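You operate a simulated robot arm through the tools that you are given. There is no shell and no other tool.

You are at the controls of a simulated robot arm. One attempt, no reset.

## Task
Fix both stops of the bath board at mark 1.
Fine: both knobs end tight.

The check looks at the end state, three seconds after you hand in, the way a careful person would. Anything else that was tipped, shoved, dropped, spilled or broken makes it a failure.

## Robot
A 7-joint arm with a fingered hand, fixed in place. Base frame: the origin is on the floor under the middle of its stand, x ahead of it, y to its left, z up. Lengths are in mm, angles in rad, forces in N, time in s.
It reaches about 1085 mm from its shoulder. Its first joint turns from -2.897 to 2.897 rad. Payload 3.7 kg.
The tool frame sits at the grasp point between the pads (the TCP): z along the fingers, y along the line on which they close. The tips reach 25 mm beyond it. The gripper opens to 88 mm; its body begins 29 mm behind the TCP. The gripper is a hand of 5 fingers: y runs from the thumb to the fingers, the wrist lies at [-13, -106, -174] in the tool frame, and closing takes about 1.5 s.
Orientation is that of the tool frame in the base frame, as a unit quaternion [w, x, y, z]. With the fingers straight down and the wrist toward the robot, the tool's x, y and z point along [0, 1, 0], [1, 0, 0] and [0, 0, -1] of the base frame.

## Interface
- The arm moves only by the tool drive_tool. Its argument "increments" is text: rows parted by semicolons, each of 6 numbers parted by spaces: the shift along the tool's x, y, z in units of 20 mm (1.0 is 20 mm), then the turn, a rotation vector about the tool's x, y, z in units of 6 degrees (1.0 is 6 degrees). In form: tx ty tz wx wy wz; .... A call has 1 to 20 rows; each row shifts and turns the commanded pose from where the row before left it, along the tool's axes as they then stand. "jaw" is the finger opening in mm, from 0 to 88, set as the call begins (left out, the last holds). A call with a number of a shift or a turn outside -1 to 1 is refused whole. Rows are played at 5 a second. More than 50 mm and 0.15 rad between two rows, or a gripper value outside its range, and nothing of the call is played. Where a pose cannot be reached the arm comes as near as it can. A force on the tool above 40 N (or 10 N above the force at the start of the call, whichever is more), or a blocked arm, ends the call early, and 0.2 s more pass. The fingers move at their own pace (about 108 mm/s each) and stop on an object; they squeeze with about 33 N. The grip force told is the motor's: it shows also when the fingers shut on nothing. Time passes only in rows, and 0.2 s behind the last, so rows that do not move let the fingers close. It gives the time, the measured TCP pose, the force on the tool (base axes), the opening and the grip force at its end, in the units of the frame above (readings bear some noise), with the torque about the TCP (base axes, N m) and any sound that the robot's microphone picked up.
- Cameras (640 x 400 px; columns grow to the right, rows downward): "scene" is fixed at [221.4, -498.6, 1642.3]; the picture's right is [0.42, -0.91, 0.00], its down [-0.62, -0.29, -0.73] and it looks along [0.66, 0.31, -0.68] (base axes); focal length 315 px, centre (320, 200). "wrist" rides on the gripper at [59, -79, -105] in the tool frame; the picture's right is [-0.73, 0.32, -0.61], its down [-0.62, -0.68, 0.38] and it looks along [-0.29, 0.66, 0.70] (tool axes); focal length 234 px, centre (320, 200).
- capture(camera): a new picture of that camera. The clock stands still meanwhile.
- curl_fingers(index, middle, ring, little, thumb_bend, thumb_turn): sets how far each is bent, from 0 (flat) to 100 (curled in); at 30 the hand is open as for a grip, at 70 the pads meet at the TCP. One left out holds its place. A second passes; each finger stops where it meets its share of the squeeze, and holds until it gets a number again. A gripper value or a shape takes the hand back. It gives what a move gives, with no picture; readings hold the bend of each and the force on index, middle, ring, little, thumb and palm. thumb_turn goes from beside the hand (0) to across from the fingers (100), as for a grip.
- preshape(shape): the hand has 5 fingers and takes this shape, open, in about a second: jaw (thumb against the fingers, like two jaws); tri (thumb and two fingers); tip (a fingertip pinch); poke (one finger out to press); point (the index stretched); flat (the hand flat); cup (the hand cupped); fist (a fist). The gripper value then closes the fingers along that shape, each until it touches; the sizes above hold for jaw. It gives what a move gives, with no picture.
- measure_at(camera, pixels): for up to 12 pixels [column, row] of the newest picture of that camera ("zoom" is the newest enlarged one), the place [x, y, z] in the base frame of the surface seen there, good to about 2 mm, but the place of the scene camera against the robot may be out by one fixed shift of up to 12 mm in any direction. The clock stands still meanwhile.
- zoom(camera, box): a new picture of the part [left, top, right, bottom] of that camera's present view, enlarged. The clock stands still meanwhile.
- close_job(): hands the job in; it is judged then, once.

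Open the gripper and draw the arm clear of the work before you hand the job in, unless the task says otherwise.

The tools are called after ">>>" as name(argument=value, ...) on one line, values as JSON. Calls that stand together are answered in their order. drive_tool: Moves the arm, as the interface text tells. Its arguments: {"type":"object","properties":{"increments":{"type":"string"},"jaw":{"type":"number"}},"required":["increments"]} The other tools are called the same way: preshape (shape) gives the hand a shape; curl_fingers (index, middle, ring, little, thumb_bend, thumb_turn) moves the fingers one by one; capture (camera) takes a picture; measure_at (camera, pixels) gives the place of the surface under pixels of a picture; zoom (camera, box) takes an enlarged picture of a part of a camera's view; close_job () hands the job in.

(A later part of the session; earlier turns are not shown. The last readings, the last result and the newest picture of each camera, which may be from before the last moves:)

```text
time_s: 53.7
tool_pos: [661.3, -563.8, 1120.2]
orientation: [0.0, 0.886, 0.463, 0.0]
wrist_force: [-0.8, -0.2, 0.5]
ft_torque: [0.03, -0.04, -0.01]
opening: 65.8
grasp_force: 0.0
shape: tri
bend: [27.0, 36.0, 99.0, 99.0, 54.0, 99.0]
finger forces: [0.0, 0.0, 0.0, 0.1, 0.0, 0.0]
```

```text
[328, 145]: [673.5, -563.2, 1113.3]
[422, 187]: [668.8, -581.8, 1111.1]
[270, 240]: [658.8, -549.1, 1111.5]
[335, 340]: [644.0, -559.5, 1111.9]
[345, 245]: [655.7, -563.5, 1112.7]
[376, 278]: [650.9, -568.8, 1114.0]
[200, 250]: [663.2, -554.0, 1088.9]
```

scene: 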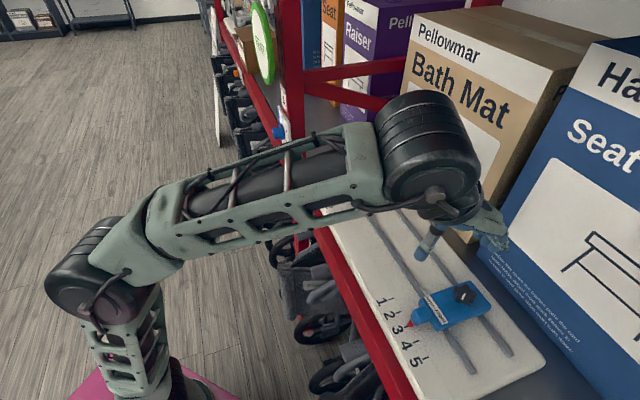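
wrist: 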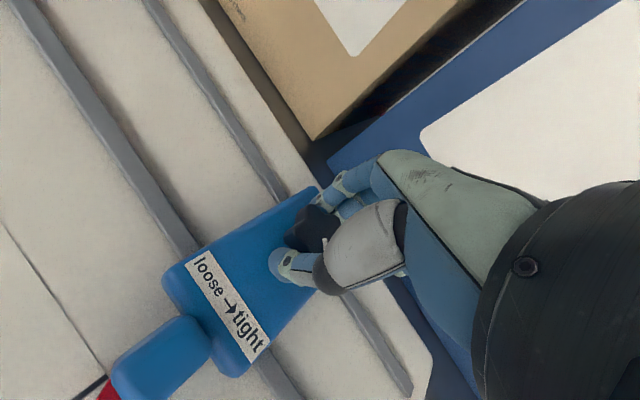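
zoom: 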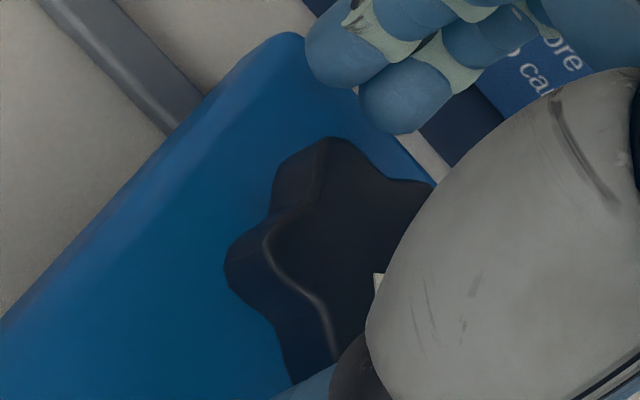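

Pointer apex (u 65.9) and tick 1 (u 65.6) agree within half a millimetre. I raise the hand to get a clear view of the knob's angle and centre.

>>> drive_tool(increments="0 0 -1 0 0 0;0 0 -1 0 0 0;0 0 -1 0 0 0;0 0 -0.8 0 0 0;0 0 0 0 0 0")

>>> zoom(camera="wrist", box=[240, 210, 320, 300])

>>> capture(camera="wrist")

```text
time_s: 54.9
tool_pos: [660.7, -563.6, 1196.0]
orientation: [-0.001, 0.886, 0.463, 0.0]
wrist_force: [0.4, 0.2, -0.5]
ft_torque: [-0.01, 0.02, 0.01]
opening: 65.6
grasp_force: 0.1
shape: tri
bend: [27.0, 36.0, 99.0, 99.0, 54.0, 99.0]
finger forces: [0.0, 0.0, 0.0, 0.0, 0.0, 0.0]
```

```text
4.44 times, centred on (280, 255) of wrist
```

zoom: 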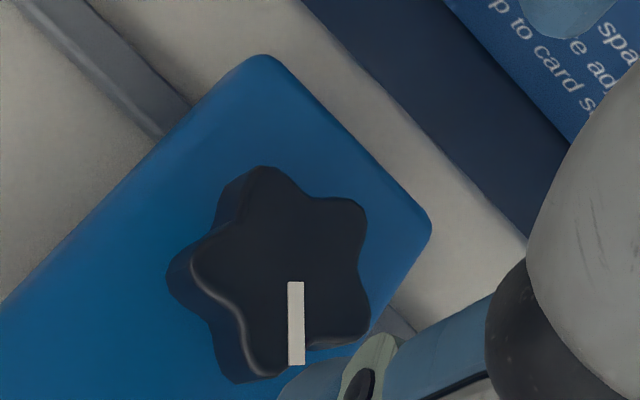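

```text
taken
```

wrist: 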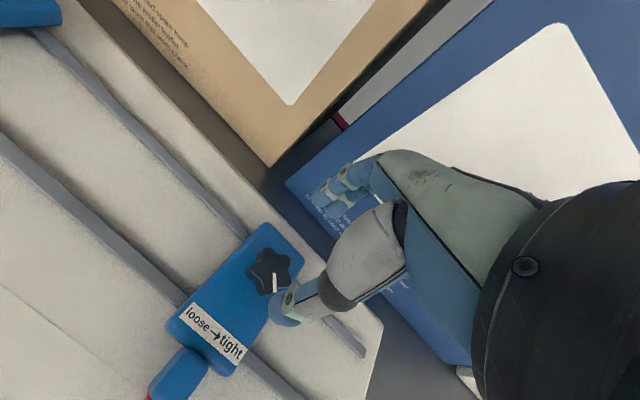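

>>> measure_at(camera="zoom", pixels=[[263, 173], [356, 208], [362, 333], [256, 371], [197, 258], [283, 268], [297, 358], [296, 290]])

```text
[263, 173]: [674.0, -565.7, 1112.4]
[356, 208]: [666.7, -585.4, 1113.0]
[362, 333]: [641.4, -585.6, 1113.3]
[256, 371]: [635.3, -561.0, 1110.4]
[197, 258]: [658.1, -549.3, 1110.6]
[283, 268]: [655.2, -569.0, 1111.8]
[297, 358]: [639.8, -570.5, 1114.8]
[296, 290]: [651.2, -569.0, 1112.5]
```

The pointer mark on the knob is vertical in view as at the start but with the hand 10.5° further: knob is only ~10° loosened; its centre is (655.1, -569.4). I align the hand over it with thumb at a valley (turn 22° clockwise), then descend.

>>> drive_tool(increments="-0.403 -0.075 0 0 0 0.9;0 0 0 0 0 0.9;0 0 0 0 0 0.95;0 0 0 0 0 0.95;0 0 0 0 0 0")

>>> drive_tool(increments="0 0 0.9 0 0 0;0 0 0.9 0 0 0;0 0 0.9 0 0 0;0 0 0.8 0 0 0;0 0 0.5 0 0 0;0 0 0 0 0 0")

>>> zoom(camera="wrist", box=[245, 185, 365, 285])

```text
time_s: 56.1
tool_pos: [654.3, -569.3, 1195.2]
orientation: [0.0, 0.959, 0.284, 0.0]
wrist_force: [-0.6, 1.0, -1.2]
ft_torque: [0.0, 0.02, 0.0]
opening: 65.7
grasp_force: 0.1
shape: tri
bend: [27.0, 36.0, 99.0, 99.0, 54.0, 99.0]
finger forces: [0.0, 0.0, 0.0, 0.0, 0.0, 0.0]
```

```text
time_s: 57.5
tool_pos: [656.2, -568.4, 1115.9]
orientation: [0.0, 0.959, 0.283, 0.0]
wrist_force: [0.0, 0.0, 2.2]
ft_torque: [-0.08, -0.04, 0.01]
opening: 65.6
grasp_force: 0.1
shape: tri
bend: [27.0, 35.0, 99.0, 99.0, 54.0, 99.0]
finger forces: [0.1, 2.4, 0.0, 0.1, 0.0, 0.0]
```

```text
4.00 times, centred on (305, 235) of wrist
```

zoom: 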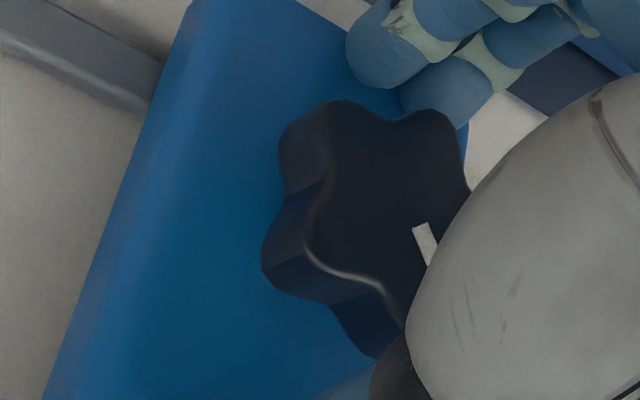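

Aligned and down; middle just touches the stop. I rise 1 mm and close.

>>> drive_tool(increments="0 0 -0.06 0 0 0;0 0 0 0 0 0;0 0 0 0 0 0;0 0 0 0 0 0;0 0 0 0 0 0;0 0 0 0 0 0;0 0 0 0 0 0;0 0 0 0 0 0;0 0 0 0 0 0", jaw=10)

>>> zoom(camera="wrist", box=[245, 185, 365, 285])

>>> zoom(camera="scene", box=[380, 280, 410, 310])

```text
time_s: 59.5
tool_pos: [655.9, -569.6, 1114.4]
orientation: [-0.002, 0.959, 0.283, -0.001]
wrist_force: [-4.0, 4.0, -19.7]
ft_torque: [0.28, 0.14, 0.01]
opening: 28.8
grasp_force: 32.7
shape: tri
bend: [74.0, 53.0, 100.0, 100.0, 74.0, 100.0]
finger forces: [16.9, 15.0, 0.0, 0.1, 36.5, 0.1]
```

```text
4.00 times, centred on (305, 235) of wrist
```

zoom: 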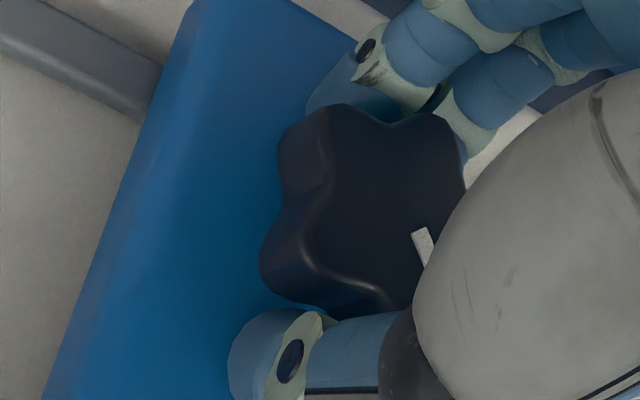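

```text
13.33 times, centred on (395, 295) of scene
```

zoom: 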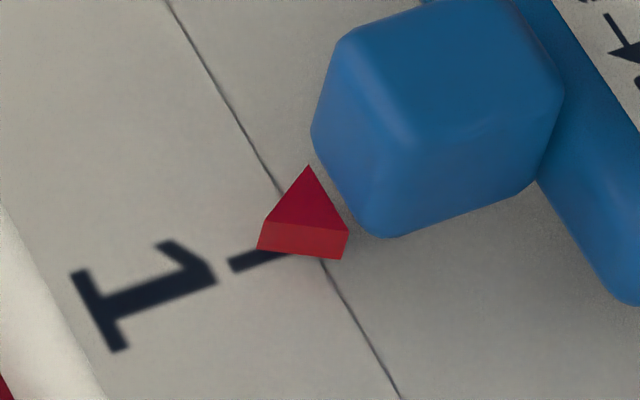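

Grip is balanced and the pointer is still on mark 1. I add a 3 mm +u bias and turn clockwise 18°.

>>> drive_tool(increments="0.147 -0.03 0.07 0 0 0.5;0 0 0 0 0 0.5;0 0 0 0 0 0.5;0 0 0 0 0 0.5;0 0 0 0 0 0.5;0 0 0 0 0 0.5;0 0 0 0 0 0")

>>> zoom(camera="scene", box=[380, 280, 410, 310])

>>> zoom(camera="wrist", box=[245, 185, 365, 285])

```text
time_s: 61.1
tool_pos: [658.0, -567.5, 1115.2]
orientation: [-0.001, 0.992, 0.13, 0.001]
wrist_force: [3.8, -3.1, -15.0]
ft_torque: [-0.09, -0.19, 0.13]
opening: 27.6
grasp_force: 33.5
shape: tri
bend: [74.0, 51.0, 100.0, 100.0, 74.0, 100.0]
finger forces: [25.5, 28.9, 0.0, 0.1, 33.7, 0.0]
```

```text
13.33 times, centred on (395, 295) of scene
```

zoom: 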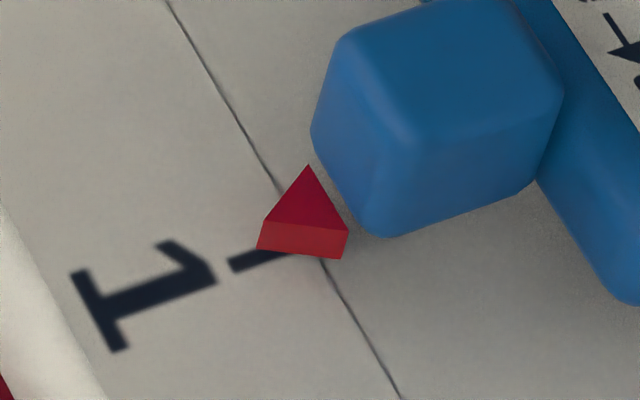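

```text
4.00 times, centred on (305, 235) of wrist
```

zoom: 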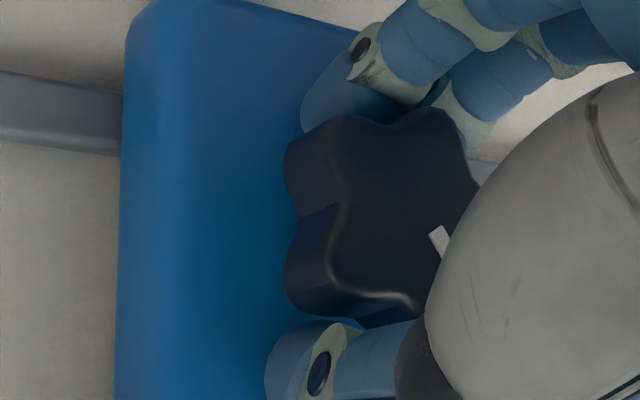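

Pointer stays on mark 1, torque just 0.13 Nm: the knob follows. I continue clockwise in 12° steps.

>>> drive_tool(increments="0 0 0 0 0 0.5;0 0 0 0 0 0.5;0 0 0 0 0 0.5;0 0 0 0 0 0.5;0 0 0 0 0 0")

>>> drive_tool(increments="0 0 0 0 0 0.5;0 0 0 0 0 0.5;0 0 0 0 0 0.5;0 0 0 0 0 0.5;0 0 0 0 0 0")

>>> zoom(camera="scene", box=[380, 280, 410, 310])

>>> zoom(camera="wrist", box=[245, 185, 365, 285])

```text
time_s: 62.3
tool_pos: [658.6, -568.2, 1113.8]
orientation: [0.0, 1.0, 0.025, 0.001]
wrist_force: [14.0, -4.0, -10.4]
ft_torque: [-0.41, -0.38, 0.49]
opening: 26.9
grasp_force: 33.1
shape: tri
bend: [74.0, 50.0, 100.0, 100.0, 74.0, 100.0]
finger forces: [29.4, 36.3, 0.1, 0.0, 32.5, 0.0]
```

```text
time_s: 63.5
tool_pos: [659.5, -567.2, 1113.9]
orientation: [0.0, 0.997, -0.079, 0.0]
wrist_force: [25.3, -7.4, -8.5]
ft_torque: [-0.65, -0.59, 0.93]
opening: 25.6
grasp_force: 32.8
shape: tri
bend: [75.0, 48.0, 100.0, 100.0, 73.0, 100.0]
finger forces: [36.6, 44.6, 0.0, 0.0, 32.5, 0.0]
```

```text
13.33 times, centred on (395, 295) of scene
```

zoom: 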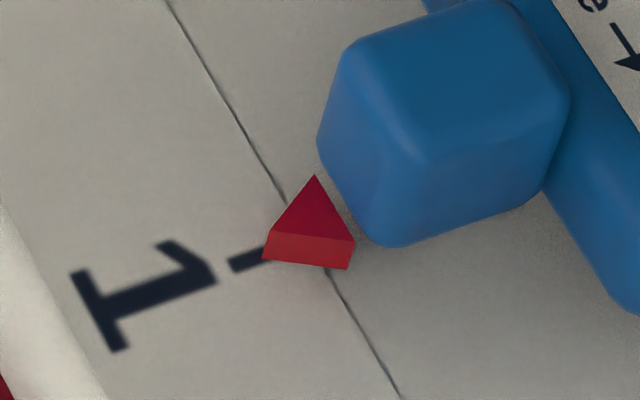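

```text
4.00 times, centred on (305, 235) of wrist
```

zoom: 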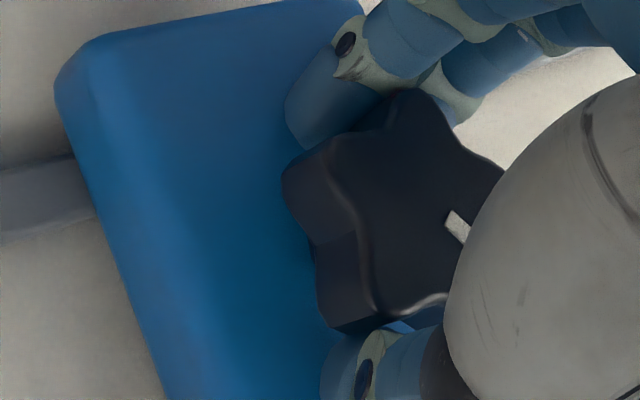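

At the clockwise block torque rose to 0.93 Nm, but the stop crept back ~1.7 mm under only ~13 N, so I'm not sure this end is "tight". I unwind 21° to zero torque and test how easily it slides at this knob end.

>>> drive_tool(increments="0 0 0 0 0 -0.7;0 0 0 0 0 -0.7;0 0 0 0 0 -0.7;0 0 0 0 0 -0.7;0 0 0 0 0 -0.7;0 0 0 0 0 0")

>>> zoom(camera="scene", box=[380, 280, 410, 310])

>>> zoom(camera="wrist", box=[245, 185, 365, 285])

```text
time_s: 64.9
tool_pos: [656.2, -568.8, 1114.3]
orientation: [0.0, 0.995, 0.104, 0.0]
wrist_force: [-7.0, 1.0, -13.7]
ft_torque: [0.22, 0.11, -0.07]
opening: 26.7
grasp_force: 32.7
shape: tri
bend: [74.0, 51.0, 100.0, 100.0, 73.0, 100.0]
finger forces: [24.8, 30.0, 0.0, 0.0, 46.9, 0.1]
```

```text
13.33 times, centred on (395, 295) of scene
```

zoom: 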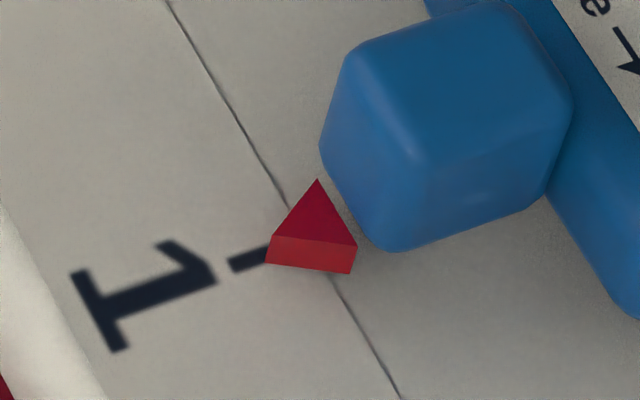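

```text
4.00 times, centred on (305, 235) of wrist
```

zoom: 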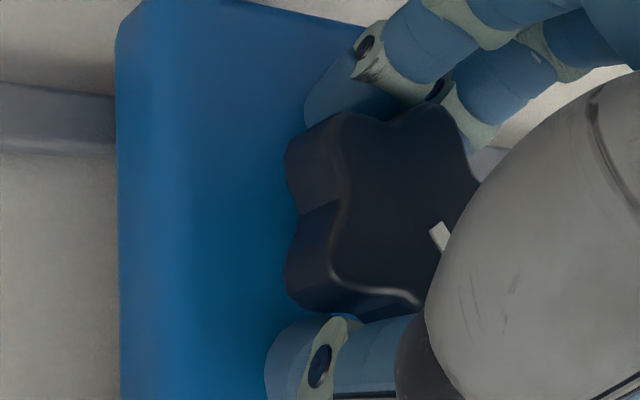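

Torque is ~0 now at the clockwise end. I push -u 6 mm here and see whether the stop slides.

>>> drive_tool(increments="-0.126 0.081 0 0 0 0;-0.126 0.081 0 0 0 0;0 0 0 0 0 0;0 0 0 0 0 0;0 0 0 0 0 0")

>>> zoom(camera="scene", box=[380, 280, 410, 310])

```text
time_s: 66.1
tool_pos: [654.2, -570.5, 1114.6]
orientation: [-0.001, 0.995, 0.104, -0.001]
wrist_force: [4.1, 10.7, -22.2]
ft_torque: [0.57, -0.02, 0.11]
opening: 26.6
grasp_force: 32.7
shape: tri
bend: [74.0, 53.0, 100.0, 100.0, 73.0, 100.0]
finger forces: [19.7, 24.4, 0.1, 0.0, 48.4, 0.1]
```

```text
13.33 times, centred on (395, 295) of scene
```

zoom: 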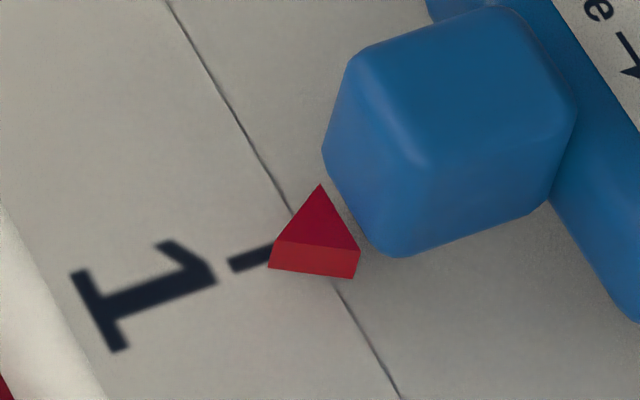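

Under ~10 N it moved ~1 mm. I let a second pass with this load to see if it creeps.

>>> drive_tool(increments="0 0 0 0 0 0;0 0 0 0 0 0;0 0 0 0 0 0;0 0 0 0 0 0;0 0 0 0 0 0;0 0 0 0 0 0;0 0 0 0 0 0;0 0 0 0 0 0;0 0 0 0 0 0;0 0 0 0 0 0")

>>> zoom(camera="scene", box=[380, 280, 410, 310])

```text
time_s: 68.3
tool_pos: [654.3, -572.3, 1114.7]
orientation: [0.0, 0.995, 0.103, -0.001]
wrist_force: [-0.3, 6.3, -28.4]
ft_torque: [0.3, 0.05, 0.07]
opening: 26.3
grasp_force: 33.4
shape: tri
bend: [74.0, 53.0, 100.0, 100.0, 73.0, 100.0]
finger forces: [18.7, 26.3, 0.0, 0.0, 38.0, 0.0]
```

```text
13.33 times, centred on (395, 295) of scene
```

zoom: 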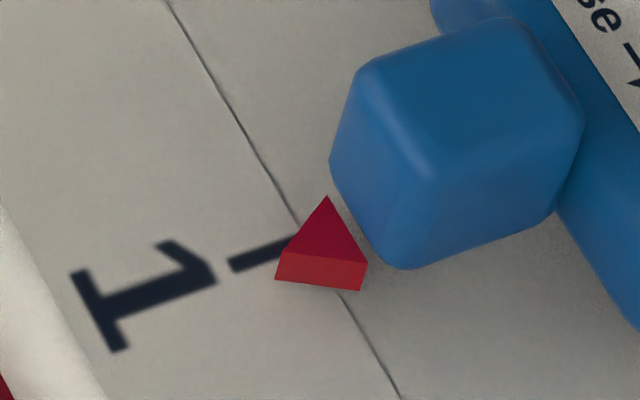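

It creeps ~1 mm/s under ~7 N here. To settle which way is tight, I turn the knob far counter-clockwise (54°) and compare torque and sliding there.

>>> drive_tool(increments="0 0 0.1 0 0 -0.7;0 0 0 0 0 -0.7;0 0 0 0 0 -0.7;0 0 0 0 0 -0.7;0 0 0 0 0 0")

>>> drive_tool(increments="0 0 0 0 0 -0.7;0 0 0 0 0 -0.7;0 0 0 0 0 -0.7;0 0 0 0 0 -0.7;0 0 0 0 0 0")

>>> drive_tool(increments="0 0 0 0 0 -0.7;0 0 0 0 0 -0.7;0 0 0 0 0 -0.7;0 0 0 0 0 -0.7;0 0 0 0 0 0")

>>> zoom(camera="wrist", box=[245, 185, 365, 285])

>>> zoom(camera="scene", box=[380, 280, 410, 310])

```text
time_s: 69.5
tool_pos: [651.1, -572.6, 1114.3]
orientation: [0.002, 0.969, 0.248, 0.001]
wrist_force: [-8.6, -4.3, 6.4]
ft_torque: [0.22, 0.03, -0.28]
opening: 29.1
grasp_force: 33.0
shape: tri
bend: [74.0, 54.0, 100.0, 100.0, 74.0, 100.0]
finger forces: [34.5, 27.0, 0.0, 0.0, 53.9, 0.0]
```

```text
time_s: 70.7
tool_pos: [650.6, -572.1, 1114.3]
orientation: [0.001, 0.922, 0.387, 0.001]
wrist_force: [-10.4, -8.4, 17.9]
ft_torque: [0.12, 0.05, -0.47]
opening: 30.1
grasp_force: 32.9
shape: tri
bend: [74.0, 55.0, 100.0, 100.0, 76.0, 97.0]
finger forces: [43.0, 31.0, 0.1, 0.0, 59.2, 0.1]
```

```text
time_s: 71.9
tool_pos: [653.8, -571.1, 1114.2]
orientation: [0.002, 0.855, 0.519, 0.0]
wrist_force: [-2.8, -7.6, 18.4]
ft_torque: [0.08, -0.24, -0.35]
opening: 30.2
grasp_force: 33.0
shape: tri
bend: [75.0, 56.0, 100.0, 100.0, 76.0, 94.0]
finger forces: [49.4, 28.1, 0.0, 0.0, 56.8, 0.0]
```

```text
4.00 times, centred on (305, 235) of wrist
```

zoom: 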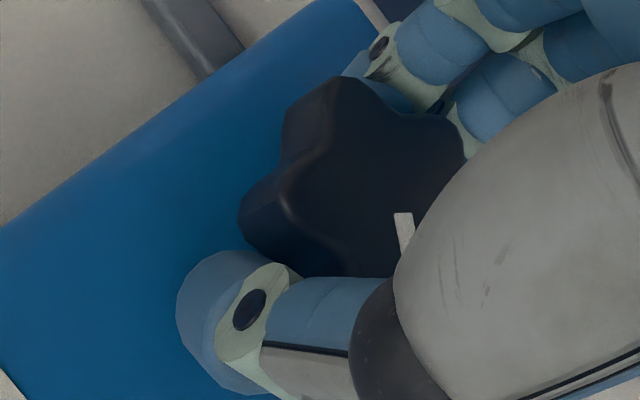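

```text
13.33 times, centred on (395, 295) of scene
```

zoom: 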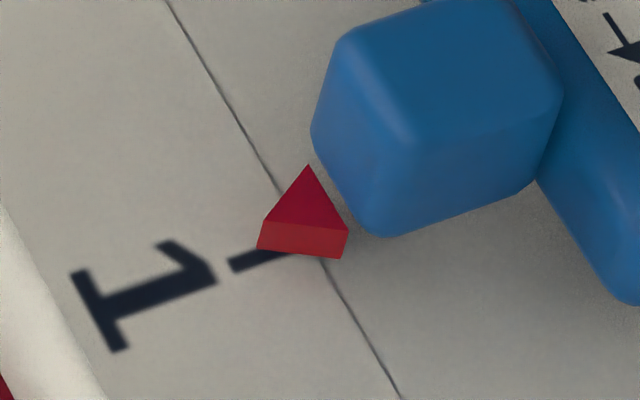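

The knob is now ~34° counter-clockwise and the stop went to the mark-1 end again by itself. I test a -u push of 6 mm here for comparison.

>>> drive_tool(increments="-0.143 -0.046 0 0 0 0;-0.143 -0.046 0 0 0 0;0 0 0 0 0 0")

>>> zoom(camera="scene", box=[380, 280, 410, 310])

```text
time_s: 72.7
tool_pos: [649.0, -576.7, 1113.8]
orientation: [0.0, 0.855, 0.518, 0.001]
wrist_force: [2.1, -0.7, 18.0]
ft_torque: [0.11, -0.46, -0.25]
opening: 29.9
grasp_force: 32.7
shape: tri
bend: [75.0, 55.0, 100.0, 100.0, 76.0, 94.0]
finger forces: [49.5, 28.7, 0.0, 0.1, 55.6, 0.1]
```

```text
13.33 times, centred on (395, 295) of scene
```

zoom: 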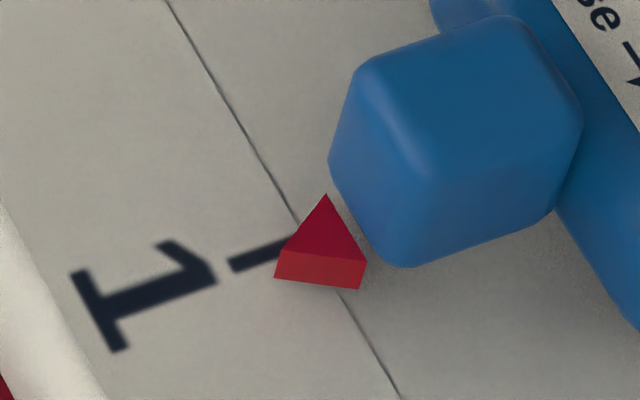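

Here it slides freely (5 mm with ~1 N), so clockwise is indeed the tight end and creeping there came from my side load. I push it back to mark 1 with +u 9 mm, then re-grip centred.

>>> drive_tool(increments="0.143 0.046 0 0 0 0;0.143 0.046 0 0 0 0;0.143 0.046 0 0 0 0;0 0 0 0 0 0")

>>> drive_tool(increments="0 0 0 0 0 0;0 0 0 0 0 0;0 0 0 0 0 0;0 0 -0.15 0 0 0;0 0 0 0 0 0", jaw=66)

>>> zoom(camera="scene", box=[380, 280, 410, 310])

>>> zoom(camera="wrist", box=[245, 185, 365, 285])

```text
time_s: 73.7
tool_pos: [653.2, -571.1, 1114.5]
orientation: [0.001, 0.856, 0.516, -0.001]
wrist_force: [-9.8, -16.9, 23.8]
ft_torque: [0.12, 0.16, -0.46]
opening: 30.3
grasp_force: 33.1
shape: tri
bend: [75.0, 55.0, 100.0, 100.0, 76.0, 95.0]
finger forces: [48.7, 35.2, 0.0, 0.1, 62.1, 0.1]
```

```text
time_s: 74.9
tool_pos: [655.8, -569.7, 1114.5]
orientation: [-0.002, 0.856, 0.517, 0.0]
wrist_force: [-0.5, 0.9, 2.4]
ft_torque: [-0.03, -0.08, 0.04]
opening: 65.3
grasp_force: 0.0
shape: tri
bend: [27.0, 36.0, 99.0, 99.0, 54.0, 99.0]
finger forces: [0.1, 2.6, 0.0, 0.1, 0.1, 0.0]
```

```text
13.33 times, centred on (395, 295) of scene
```

zoom: 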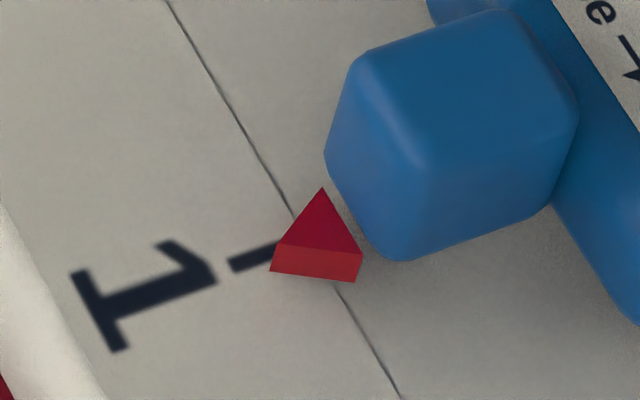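

```text
4.00 times, centred on (305, 235) of wrist
```

zoom: 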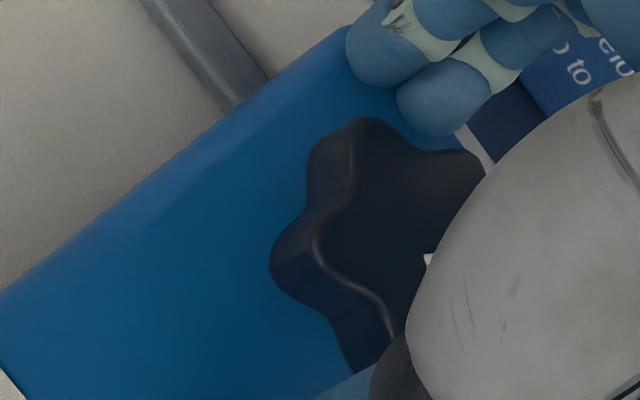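

Opening the fingers with the slot free kicked the stop back ~4 mm. I re-centre the hand over the mark-1 knob position with a small +u lead, rise 1 mm, and close again.

>>> drive_tool(increments="0.14 0.045 -0.04 0 0 0.6;0 0 0 0 0 0")

>>> drive_tool(increments="0 0 0 0 0 0;0 0 0 0 0 0;0 0 0 0 0 0;0 0 0 0 0 0;0 0 0 0 0 0;0 0 0 0 0 0;0 0 0 0 0 0;0 0 0 0 0 0", jaw=10)

>>> zoom(camera="scene", box=[380, 280, 410, 310])

>>> zoom(camera="wrist", box=[245, 185, 365, 285])

```text
time_s: 75.5
tool_pos: [656.1, -568.0, 1117.2]
orientation: [0.0, 0.872, 0.49, 0.0]
wrist_force: [-0.8, 0.2, 0.5]
ft_torque: [-0.01, -0.03, 0.04]
opening: 65.6
grasp_force: 0.1
shape: tri
bend: [27.0, 36.0, 99.0, 99.0, 54.0, 99.0]
finger forces: [0.0, 0.0, 0.0, 0.1, 0.1, 0.1]
```

```text
time_s: 77.3
tool_pos: [657.0, -568.1, 1117.3]
orientation: [-0.001, 0.872, 0.49, -0.001]
wrist_force: [-3.6, 4.4, -26.2]
ft_torque: [0.14, 0.17, -0.05]
opening: 26.9
grasp_force: 33.1
shape: tri
bend: [74.0, 53.0, 100.0, 100.0, 73.0, 100.0]
finger forces: [14.2, 15.4, 0.0, 0.1, 31.5, 0.1]
```

```text
13.33 times, centred on (395, 295) of scene
```

zoom: 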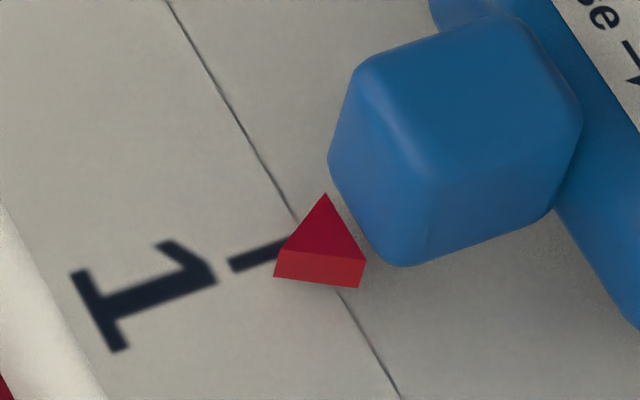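

```text
4.00 times, centred on (305, 235) of wrist
```

zoom: 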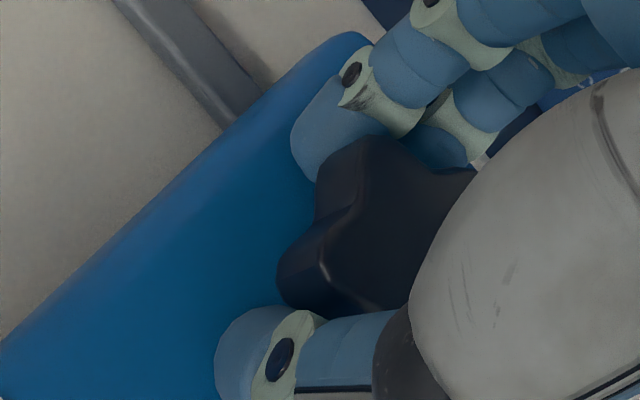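

The pointer is ~5 mm short of mark 1. I push +u 5 mm and watch whether it follows.

>>> drive_tool(increments="0.121 0.03 0.06 0 0 0;0.121 0.03 0 0 0 0;0 0 0 0 0 0;0 0 0 0 0 0")

>>> zoom(camera="scene", box=[380, 280, 410, 310])

```text
time_s: 78.3
tool_pos: [659.6, -563.1, 1114.9]
orientation: [0.0, 0.872, 0.49, 0.0]
wrist_force: [-2.2, 0.8, -18.2]
ft_torque: [0.11, 0.12, -0.03]
opening: 26.3
grasp_force: 32.7
shape: tri
bend: [74.0, 53.0, 100.0, 100.0, 74.0, 100.0]
finger forces: [13.4, 13.8, 0.1, 0.0, 28.7, 0.1]
```

```text
13.33 times, centred on (395, 295) of scene
```

zoom: 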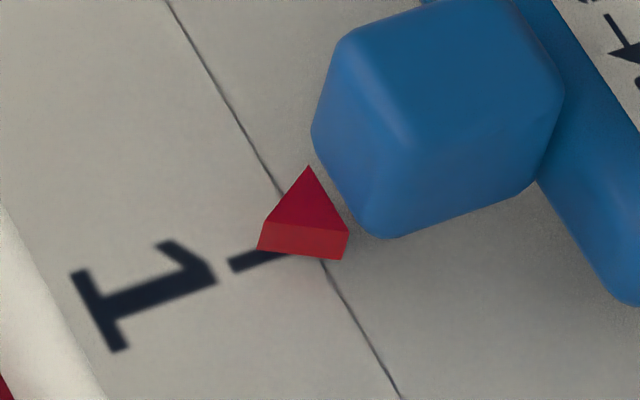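

It followed freely to the mark-1 end. Now I add 2 mm lead and turn clockwise in steps, checking that it stays there.

>>> drive_tool(increments="0.097 0.024 0.04 0 0 0.6;0 0 0 0 0 0.6;0.05 0.005 0 0 0 0.6;0 0 0 0 0 0.6;0 0 0 0 0 0")

>>> zoom(camera="scene", box=[380, 280, 410, 310])

>>> zoom(camera="wrist", box=[245, 185, 365, 285])

```text
time_s: 79.5
tool_pos: [663.9, -561.7, 1114.3]
orientation: [0.0, 0.926, 0.377, 0.0]
wrist_force: [-2.1, -0.1, -8.7]
ft_torque: [0.07, 0.08, 0.04]
opening: 25.5
grasp_force: 32.9
shape: tri
bend: [74.0, 53.0, 100.0, 100.0, 74.0, 100.0]
finger forces: [11.2, 22.4, 0.0, 0.0, 30.2, 0.1]
```

```text
13.33 times, centred on (395, 295) of scene
```

zoom: 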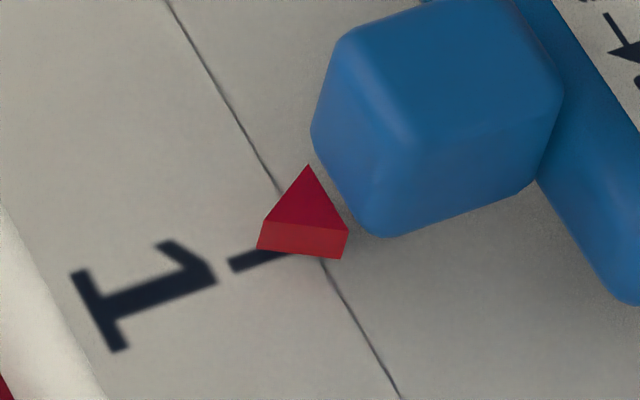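

```text
4.00 times, centred on (305, 235) of wrist
```

zoom: 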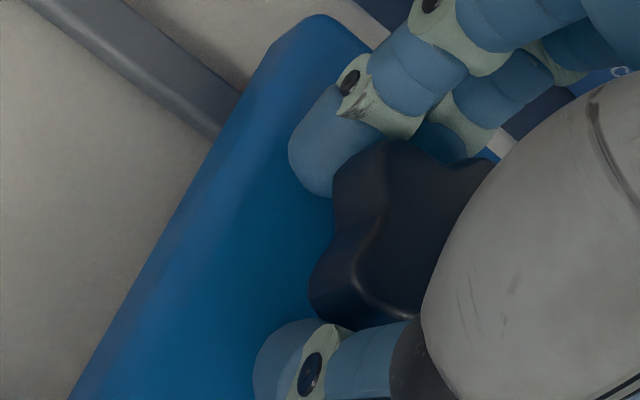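

The stop stays at mark 1; the hand's natural seat has the knob ~10 mm toward tool -x. I keep turning clockwise while letting the TCP orbit the knob (small ty per row).

>>> drive_tool(increments="0.03 0.031 0 0 0 0.6;0.02 0.031 0 0 0 0.6;0.02 0.031 0 0 0 0.6;0.02 0.031 0 0 0 0.6;0.02 0.031 0 0 0 0.6;0 0 0 0 0 0")

>>> zoom(camera="scene", box=[380, 280, 410, 310])

>>> zoom(camera="wrist", box=[245, 185, 365, 285])

```text
time_s: 80.9
tool_pos: [666.0, -561.6, 1115.2]
orientation: [-0.001, 0.974, 0.227, -0.001]
wrist_force: [-1.5, 3.5, -10.0]
ft_torque: [0.23, 0.06, 0.11]
opening: 24.5
grasp_force: 32.2
shape: tri
bend: [74.0, 53.0, 100.0, 100.0, 74.0, 100.0]
finger forces: [10.2, 27.4, 0.0, 0.0, 32.7, 0.0]
```

```text
13.33 times, centred on (395, 295) of scene
```

zoom: 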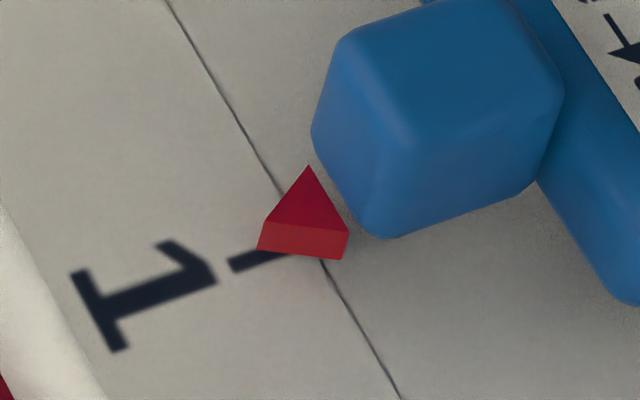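

```text
4.00 times, centred on (305, 235) of wrist
```

zoom: 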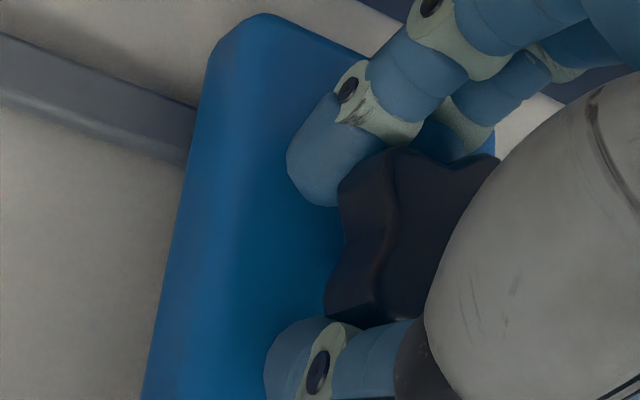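

Still at mark 1 with little load. I continue clockwise 18°.

>>> drive_tool(increments="0.02 0.02 0 0 0 0.6;0.02 0.02 0 0 0 0.6;0.02 0.02 0 0 0 0.6;0.02 0.02 0 0 0 0.6;0.02 0.02 0 0 0 0.6;0 0 0 0 0 0")

>>> zoom(camera="scene", box=[380, 280, 410, 310])

>>> zoom(camera="wrist", box=[245, 185, 365, 285])

```text
time_s: 82.3
tool_pos: [671.0, -563.9, 1115.0]
orientation: [0.001, 0.997, 0.072, -0.001]
wrist_force: [5.7, 0.3, -15.9]
ft_torque: [-0.14, -0.18, 0.34]
opening: 23.7
grasp_force: 33.3
shape: tri
bend: [74.0, 51.0, 100.0, 100.0, 74.0, 100.0]
finger forces: [10.3, 39.8, 0.0, 0.0, 25.5, 0.1]
```

```text
13.33 times, centred on (395, 295) of scene
```

zoom: 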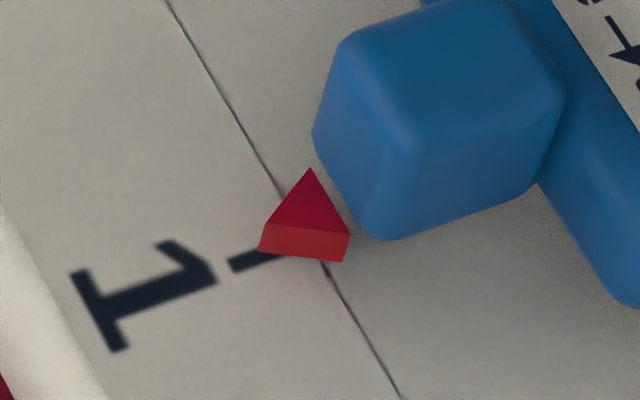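

```text
4.00 times, centred on (305, 235) of wrist
```

zoom: 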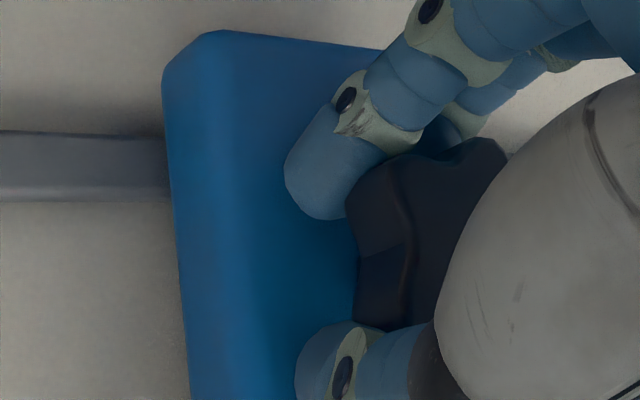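

Torque rises (0.34 Nm) but the hand has drifted ~16 mm off the knob centre. The knob should be nearly tight; I open, rise, and look at the knob's angle.

>>> drive_tool(increments="0 0 0 0 0 0;0 0 0 0 0 0;0 0 0 0 0 0;0 0 -1 0 0 0;0 0 -1 0 0 0;0 0 -1 0 0 0;0 0 -1 0 0 0;0 0 0 0 0 0", jaw=66)

>>> zoom(camera="scene", box=[380, 280, 410, 310])

>>> capture(camera="wrist")

```text
time_s: 84.1
tool_pos: [668.0, -563.9, 1196.3]
orientation: [-0.001, 0.997, 0.073, 0.0]
wrist_force: [1.2, 0.0, 0.3]
ft_torque: [-0.02, 0.02, 0.01]
opening: 65.6
grasp_force: 0.0
shape: tri
bend: [27.0, 36.0, 99.0, 99.0, 54.0, 99.0]
finger forces: [0.0, 0.1, 0.0, 0.0, 0.1, 0.0]
```

```text
13.33 times, centred on (395, 295) of scene
```

zoom: 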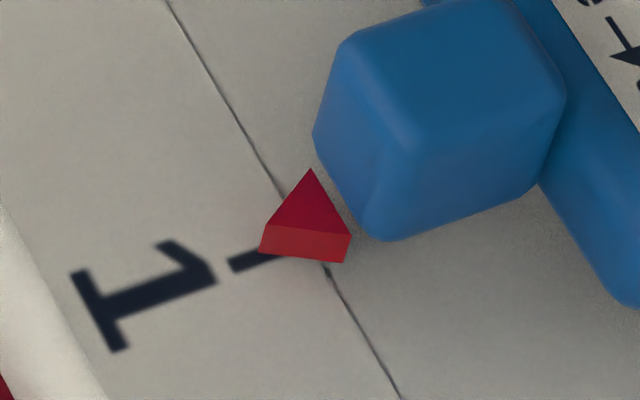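

```text
taken
```

wrist: 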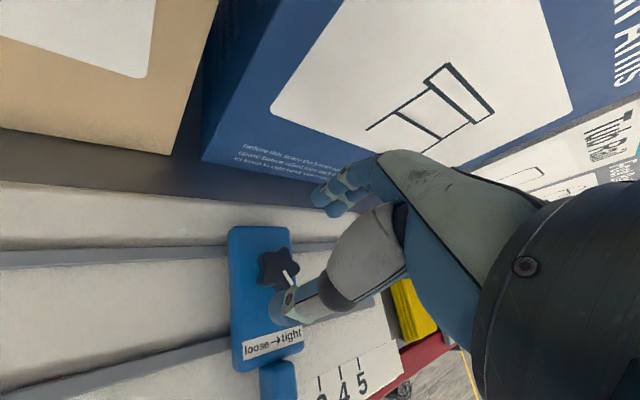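

Pointer sits within ~0.6 mm of the mark-1 end position. I zoom on the knob to read its angle.

>>> zoom(camera="wrist", box=[240, 235, 320, 300])

>>> measure_at(camera="zoom", pixels=[[288, 105], [365, 100], [240, 215], [320, 275], [395, 210], [340, 170], [375, 235], [345, 180]])

```text
6.15 times, centred on (280, 268) of wrist
```

zoom: 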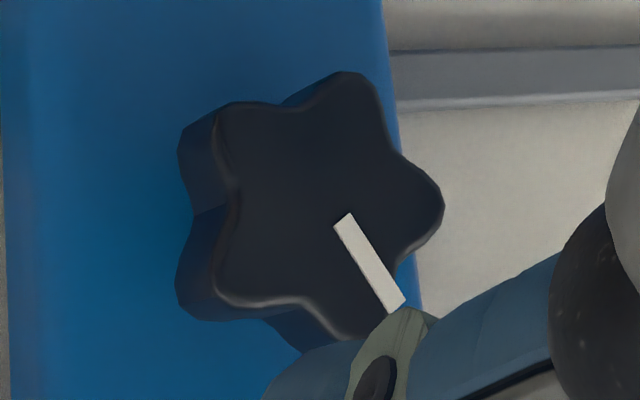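

```text
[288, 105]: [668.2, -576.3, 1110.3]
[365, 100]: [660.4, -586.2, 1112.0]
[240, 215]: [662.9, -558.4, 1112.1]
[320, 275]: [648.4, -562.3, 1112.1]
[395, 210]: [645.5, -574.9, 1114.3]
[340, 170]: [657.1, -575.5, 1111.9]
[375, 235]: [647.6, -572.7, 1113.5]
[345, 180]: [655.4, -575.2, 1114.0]
```

>>> measure_at(camera="zoom", pixels=[[232, 116], [347, 82], [432, 208], [352, 326], [228, 285], [318, 205], [346, 222], [392, 298], [369, 260]])

```text
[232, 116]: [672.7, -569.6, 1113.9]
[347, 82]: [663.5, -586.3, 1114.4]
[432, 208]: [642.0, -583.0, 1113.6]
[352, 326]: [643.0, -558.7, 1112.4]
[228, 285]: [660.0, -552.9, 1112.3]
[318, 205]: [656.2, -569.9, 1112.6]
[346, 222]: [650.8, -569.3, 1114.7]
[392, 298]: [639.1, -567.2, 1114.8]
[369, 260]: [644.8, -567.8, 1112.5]
```

The knob's mark is back at 169.8° — exactly its initial, blocked (tight) angle — with the pointer on mark 1. The near stop looks done; I now rise, square the hand, and travel to the far stop.

>>> drive_tool(increments="0 0 -1 0 0 -0.87;0 0 -1 0 0 -0.87;0 0 -1 0 0 -0.87;0 0 -1 0 0 -0.87;0 0 0 0 0 -0.87;0 0 0 0 0 -0.87;0 0 0 0 0 -0.87;0 0 0 0 0 0")

>>> drive_tool(increments="0.95 -0.25 0 0 0 0;0.95 -0.25 0 0 0 0;0.95 -0.25 0 0 0 0;0.95 -0.25 0 0 0 0;0.95 -0.25 0 0 0 0;0.95 -0.25 0 0 0 0;0.95 -0.25 0 0 0 0;0.95 -0.25 0 0 0 0;0.95 -0.25 0 0 0 0;0.95 -0.25 0 0 0 0;0.95 -0.25 0 0 0 0;0.95 -0.25 0 0 0 0;0.95 -0.25 0 0 0 0;0.95 0 0 0 0 0;0.95 0 0 0 0 0;0.95 0 0 0 0 0;0 0 0 0 0 0")

>>> capture(camera="wrist")

>>> capture(camera="scene")

```text
time_s: 85.9
tool_pos: [669.1, -564.3, 1274.9]
orientation: [0.0, 0.924, 0.382, 0.0]
wrist_force: [0.4, 0.2, -1.2]
ft_torque: [-0.02, 0.01, -0.01]
opening: 65.9
grasp_force: 0.2
shape: tri
bend: [27.0, 36.0, 99.0, 99.0, 54.0, 99.0]
finger forces: [0.1, 0.0, 0.0, 0.0, 0.0, 0.0]
```

```text
time_s: 89.5
tool_pos: [838.5, -303.8, 1273.9]
orientation: [0.0, 0.924, 0.382, 0.0]
wrist_force: [-0.1, 0.9, -0.8]
ft_torque: [0.01, -0.02, 0.01]
opening: 65.7
grasp_force: 0.0
shape: tri
bend: [27.0, 36.0, 99.0, 99.0, 54.0, 99.0]
finger forces: [0.0, 0.0, 0.1, 0.0, 0.0, 0.0]
```

```text
taken
```

wrist: 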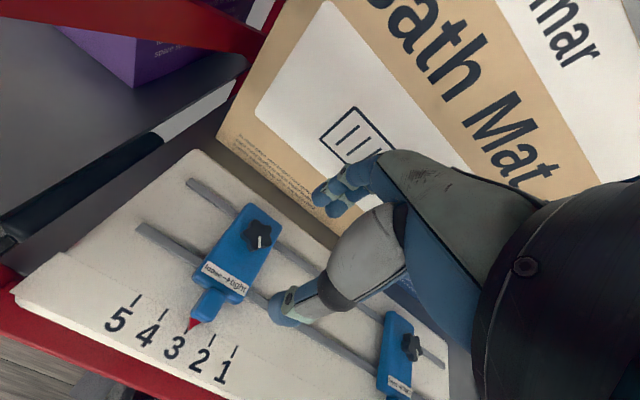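

```text
taken
```

scene: 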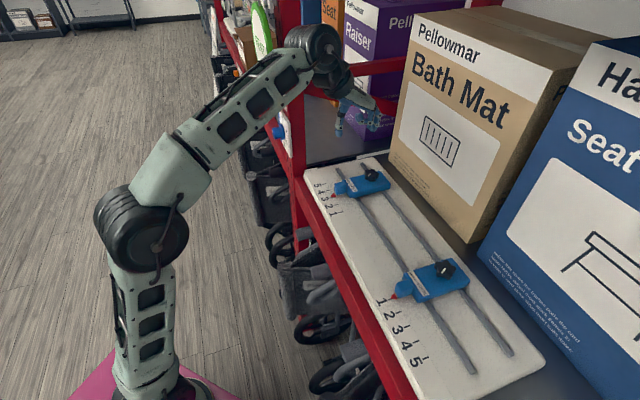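

Clear views now. I zoom both stops in the scene view to verify the near one and inspect the far one.

>>> zoom(camera="scene", box=[370, 255, 470, 315])

>>> zoom(camera="wrist", box=[100, 190, 300, 390])

>>> zoom(camera="wrist", box=[180, 190, 308, 270])

```text
6.40 times, centred on (420, 285) of scene
```

zoom: 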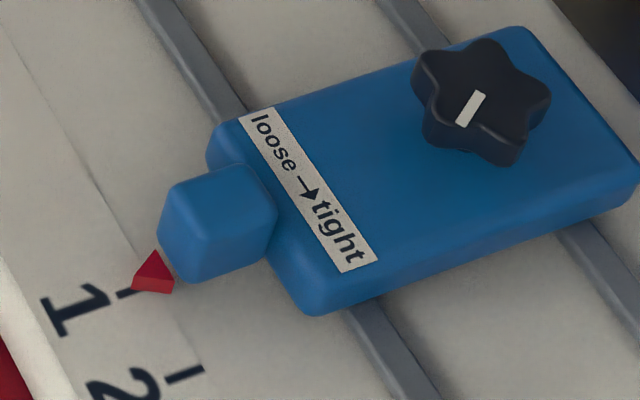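

```text
2.00 times, centred on (200, 290) of wrist
```

zoom: 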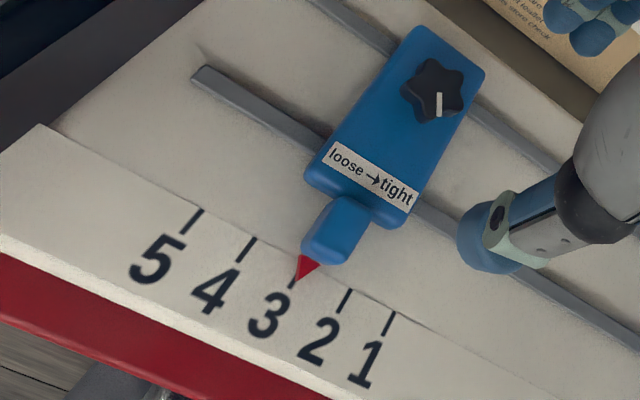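

```text
5.00 times, centred on (244, 230) of wrist
```

zoom: 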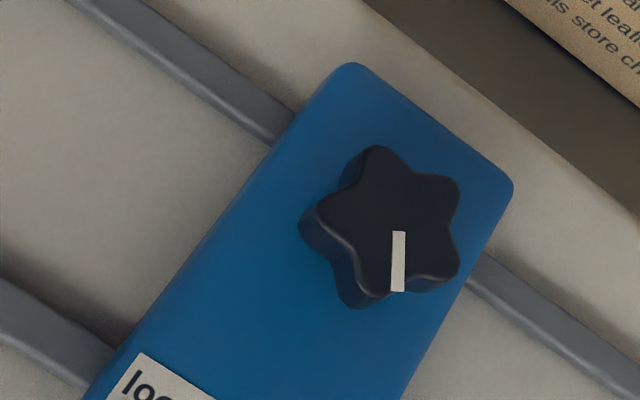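

Near pointer is on tick 1. Now I measure the far knob's lobes, mark and the far pointer/ticks.

>>> measure_at(camera="zoom", pixels=[[376, 150], [452, 182], [453, 272], [362, 298], [318, 220], [395, 225], [398, 288], [398, 238], [200, 300], [480, 200]])

>>> zoom(camera="wrist", box=[100, 270, 260, 390])

```text
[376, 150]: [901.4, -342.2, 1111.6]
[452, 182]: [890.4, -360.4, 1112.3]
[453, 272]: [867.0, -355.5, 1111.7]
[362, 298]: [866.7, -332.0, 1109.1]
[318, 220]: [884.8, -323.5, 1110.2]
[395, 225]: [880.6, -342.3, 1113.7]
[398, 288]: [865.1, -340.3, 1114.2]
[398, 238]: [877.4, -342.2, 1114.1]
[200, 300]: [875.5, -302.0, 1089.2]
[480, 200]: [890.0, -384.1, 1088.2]
```

```text
3.33 times, centred on (180, 330) of wrist
```

zoom: 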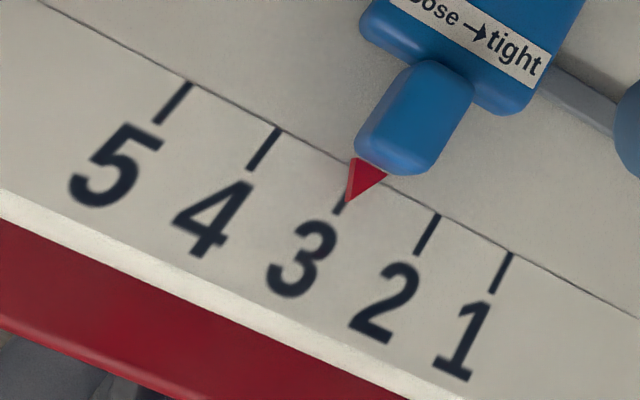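

>>> measure_at(camera="zoom", pixels=[[173, 103], [265, 147], [339, 205], [428, 234], [503, 272], [350, 197], [352, 180], [410, 100]])

```text
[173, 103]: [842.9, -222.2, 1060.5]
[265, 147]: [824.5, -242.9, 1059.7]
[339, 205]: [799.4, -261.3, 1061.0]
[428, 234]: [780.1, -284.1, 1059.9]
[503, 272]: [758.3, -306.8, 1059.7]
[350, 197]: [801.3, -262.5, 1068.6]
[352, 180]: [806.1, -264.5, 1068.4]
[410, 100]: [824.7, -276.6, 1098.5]
```

The far knob is at (882.1, -342.7), its mark also at ~171° (tight like the near one was), pointer at mark 3 (u 385), mark 1 at u≈324. I move over it, turning the hand to az 23° so the thumb meets a valley.

>>> drive_tool(increments="0.0813 0.7425 0.9 0 0 0;0.0813 0.7425 0.9 0 0 0;0.0813 0.7425 0.9 0 0 0;0.0813 0.7425 0.9 0 0 0;0 0 0 0 0 0.9;0 0 0 0 0 0.9;0 0 0 0 0 0.9;0 0 0 0 0 0.92;0 0 0 0 0 0")

>>> zoom(camera="wrist", box=[220, 200, 348, 300])

```text
time_s: 91.5
tool_pos: [884.9, -341.1, 1203.0]
orientation: [0.001, 0.98, 0.201, 0.0]
wrist_force: [-0.4, -1.1, 1.0]
ft_torque: [-0.01, -0.01, 0.02]
opening: 65.8
grasp_force: 0.0
shape: tri
bend: [27.0, 36.0, 99.0, 99.0, 54.0, 99.0]
finger forces: [0.0, 0.0, 0.0, 0.0, 0.0, 0.1]
```

```text
4.00 times, centred on (284, 250) of wrist
```

zoom: 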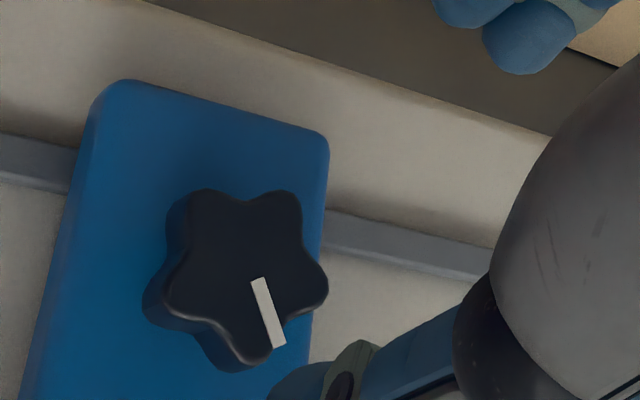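

>>> measure_at(camera="zoom", pixels=[[202, 198], [288, 198], [320, 285], [258, 352], [174, 288], [248, 262], [257, 284], [278, 340]])

```text
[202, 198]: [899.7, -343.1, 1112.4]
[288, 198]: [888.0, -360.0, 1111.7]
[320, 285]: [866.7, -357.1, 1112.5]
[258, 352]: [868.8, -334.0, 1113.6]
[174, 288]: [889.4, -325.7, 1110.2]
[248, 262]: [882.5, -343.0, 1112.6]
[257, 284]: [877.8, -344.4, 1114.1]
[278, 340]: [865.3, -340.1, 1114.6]
```

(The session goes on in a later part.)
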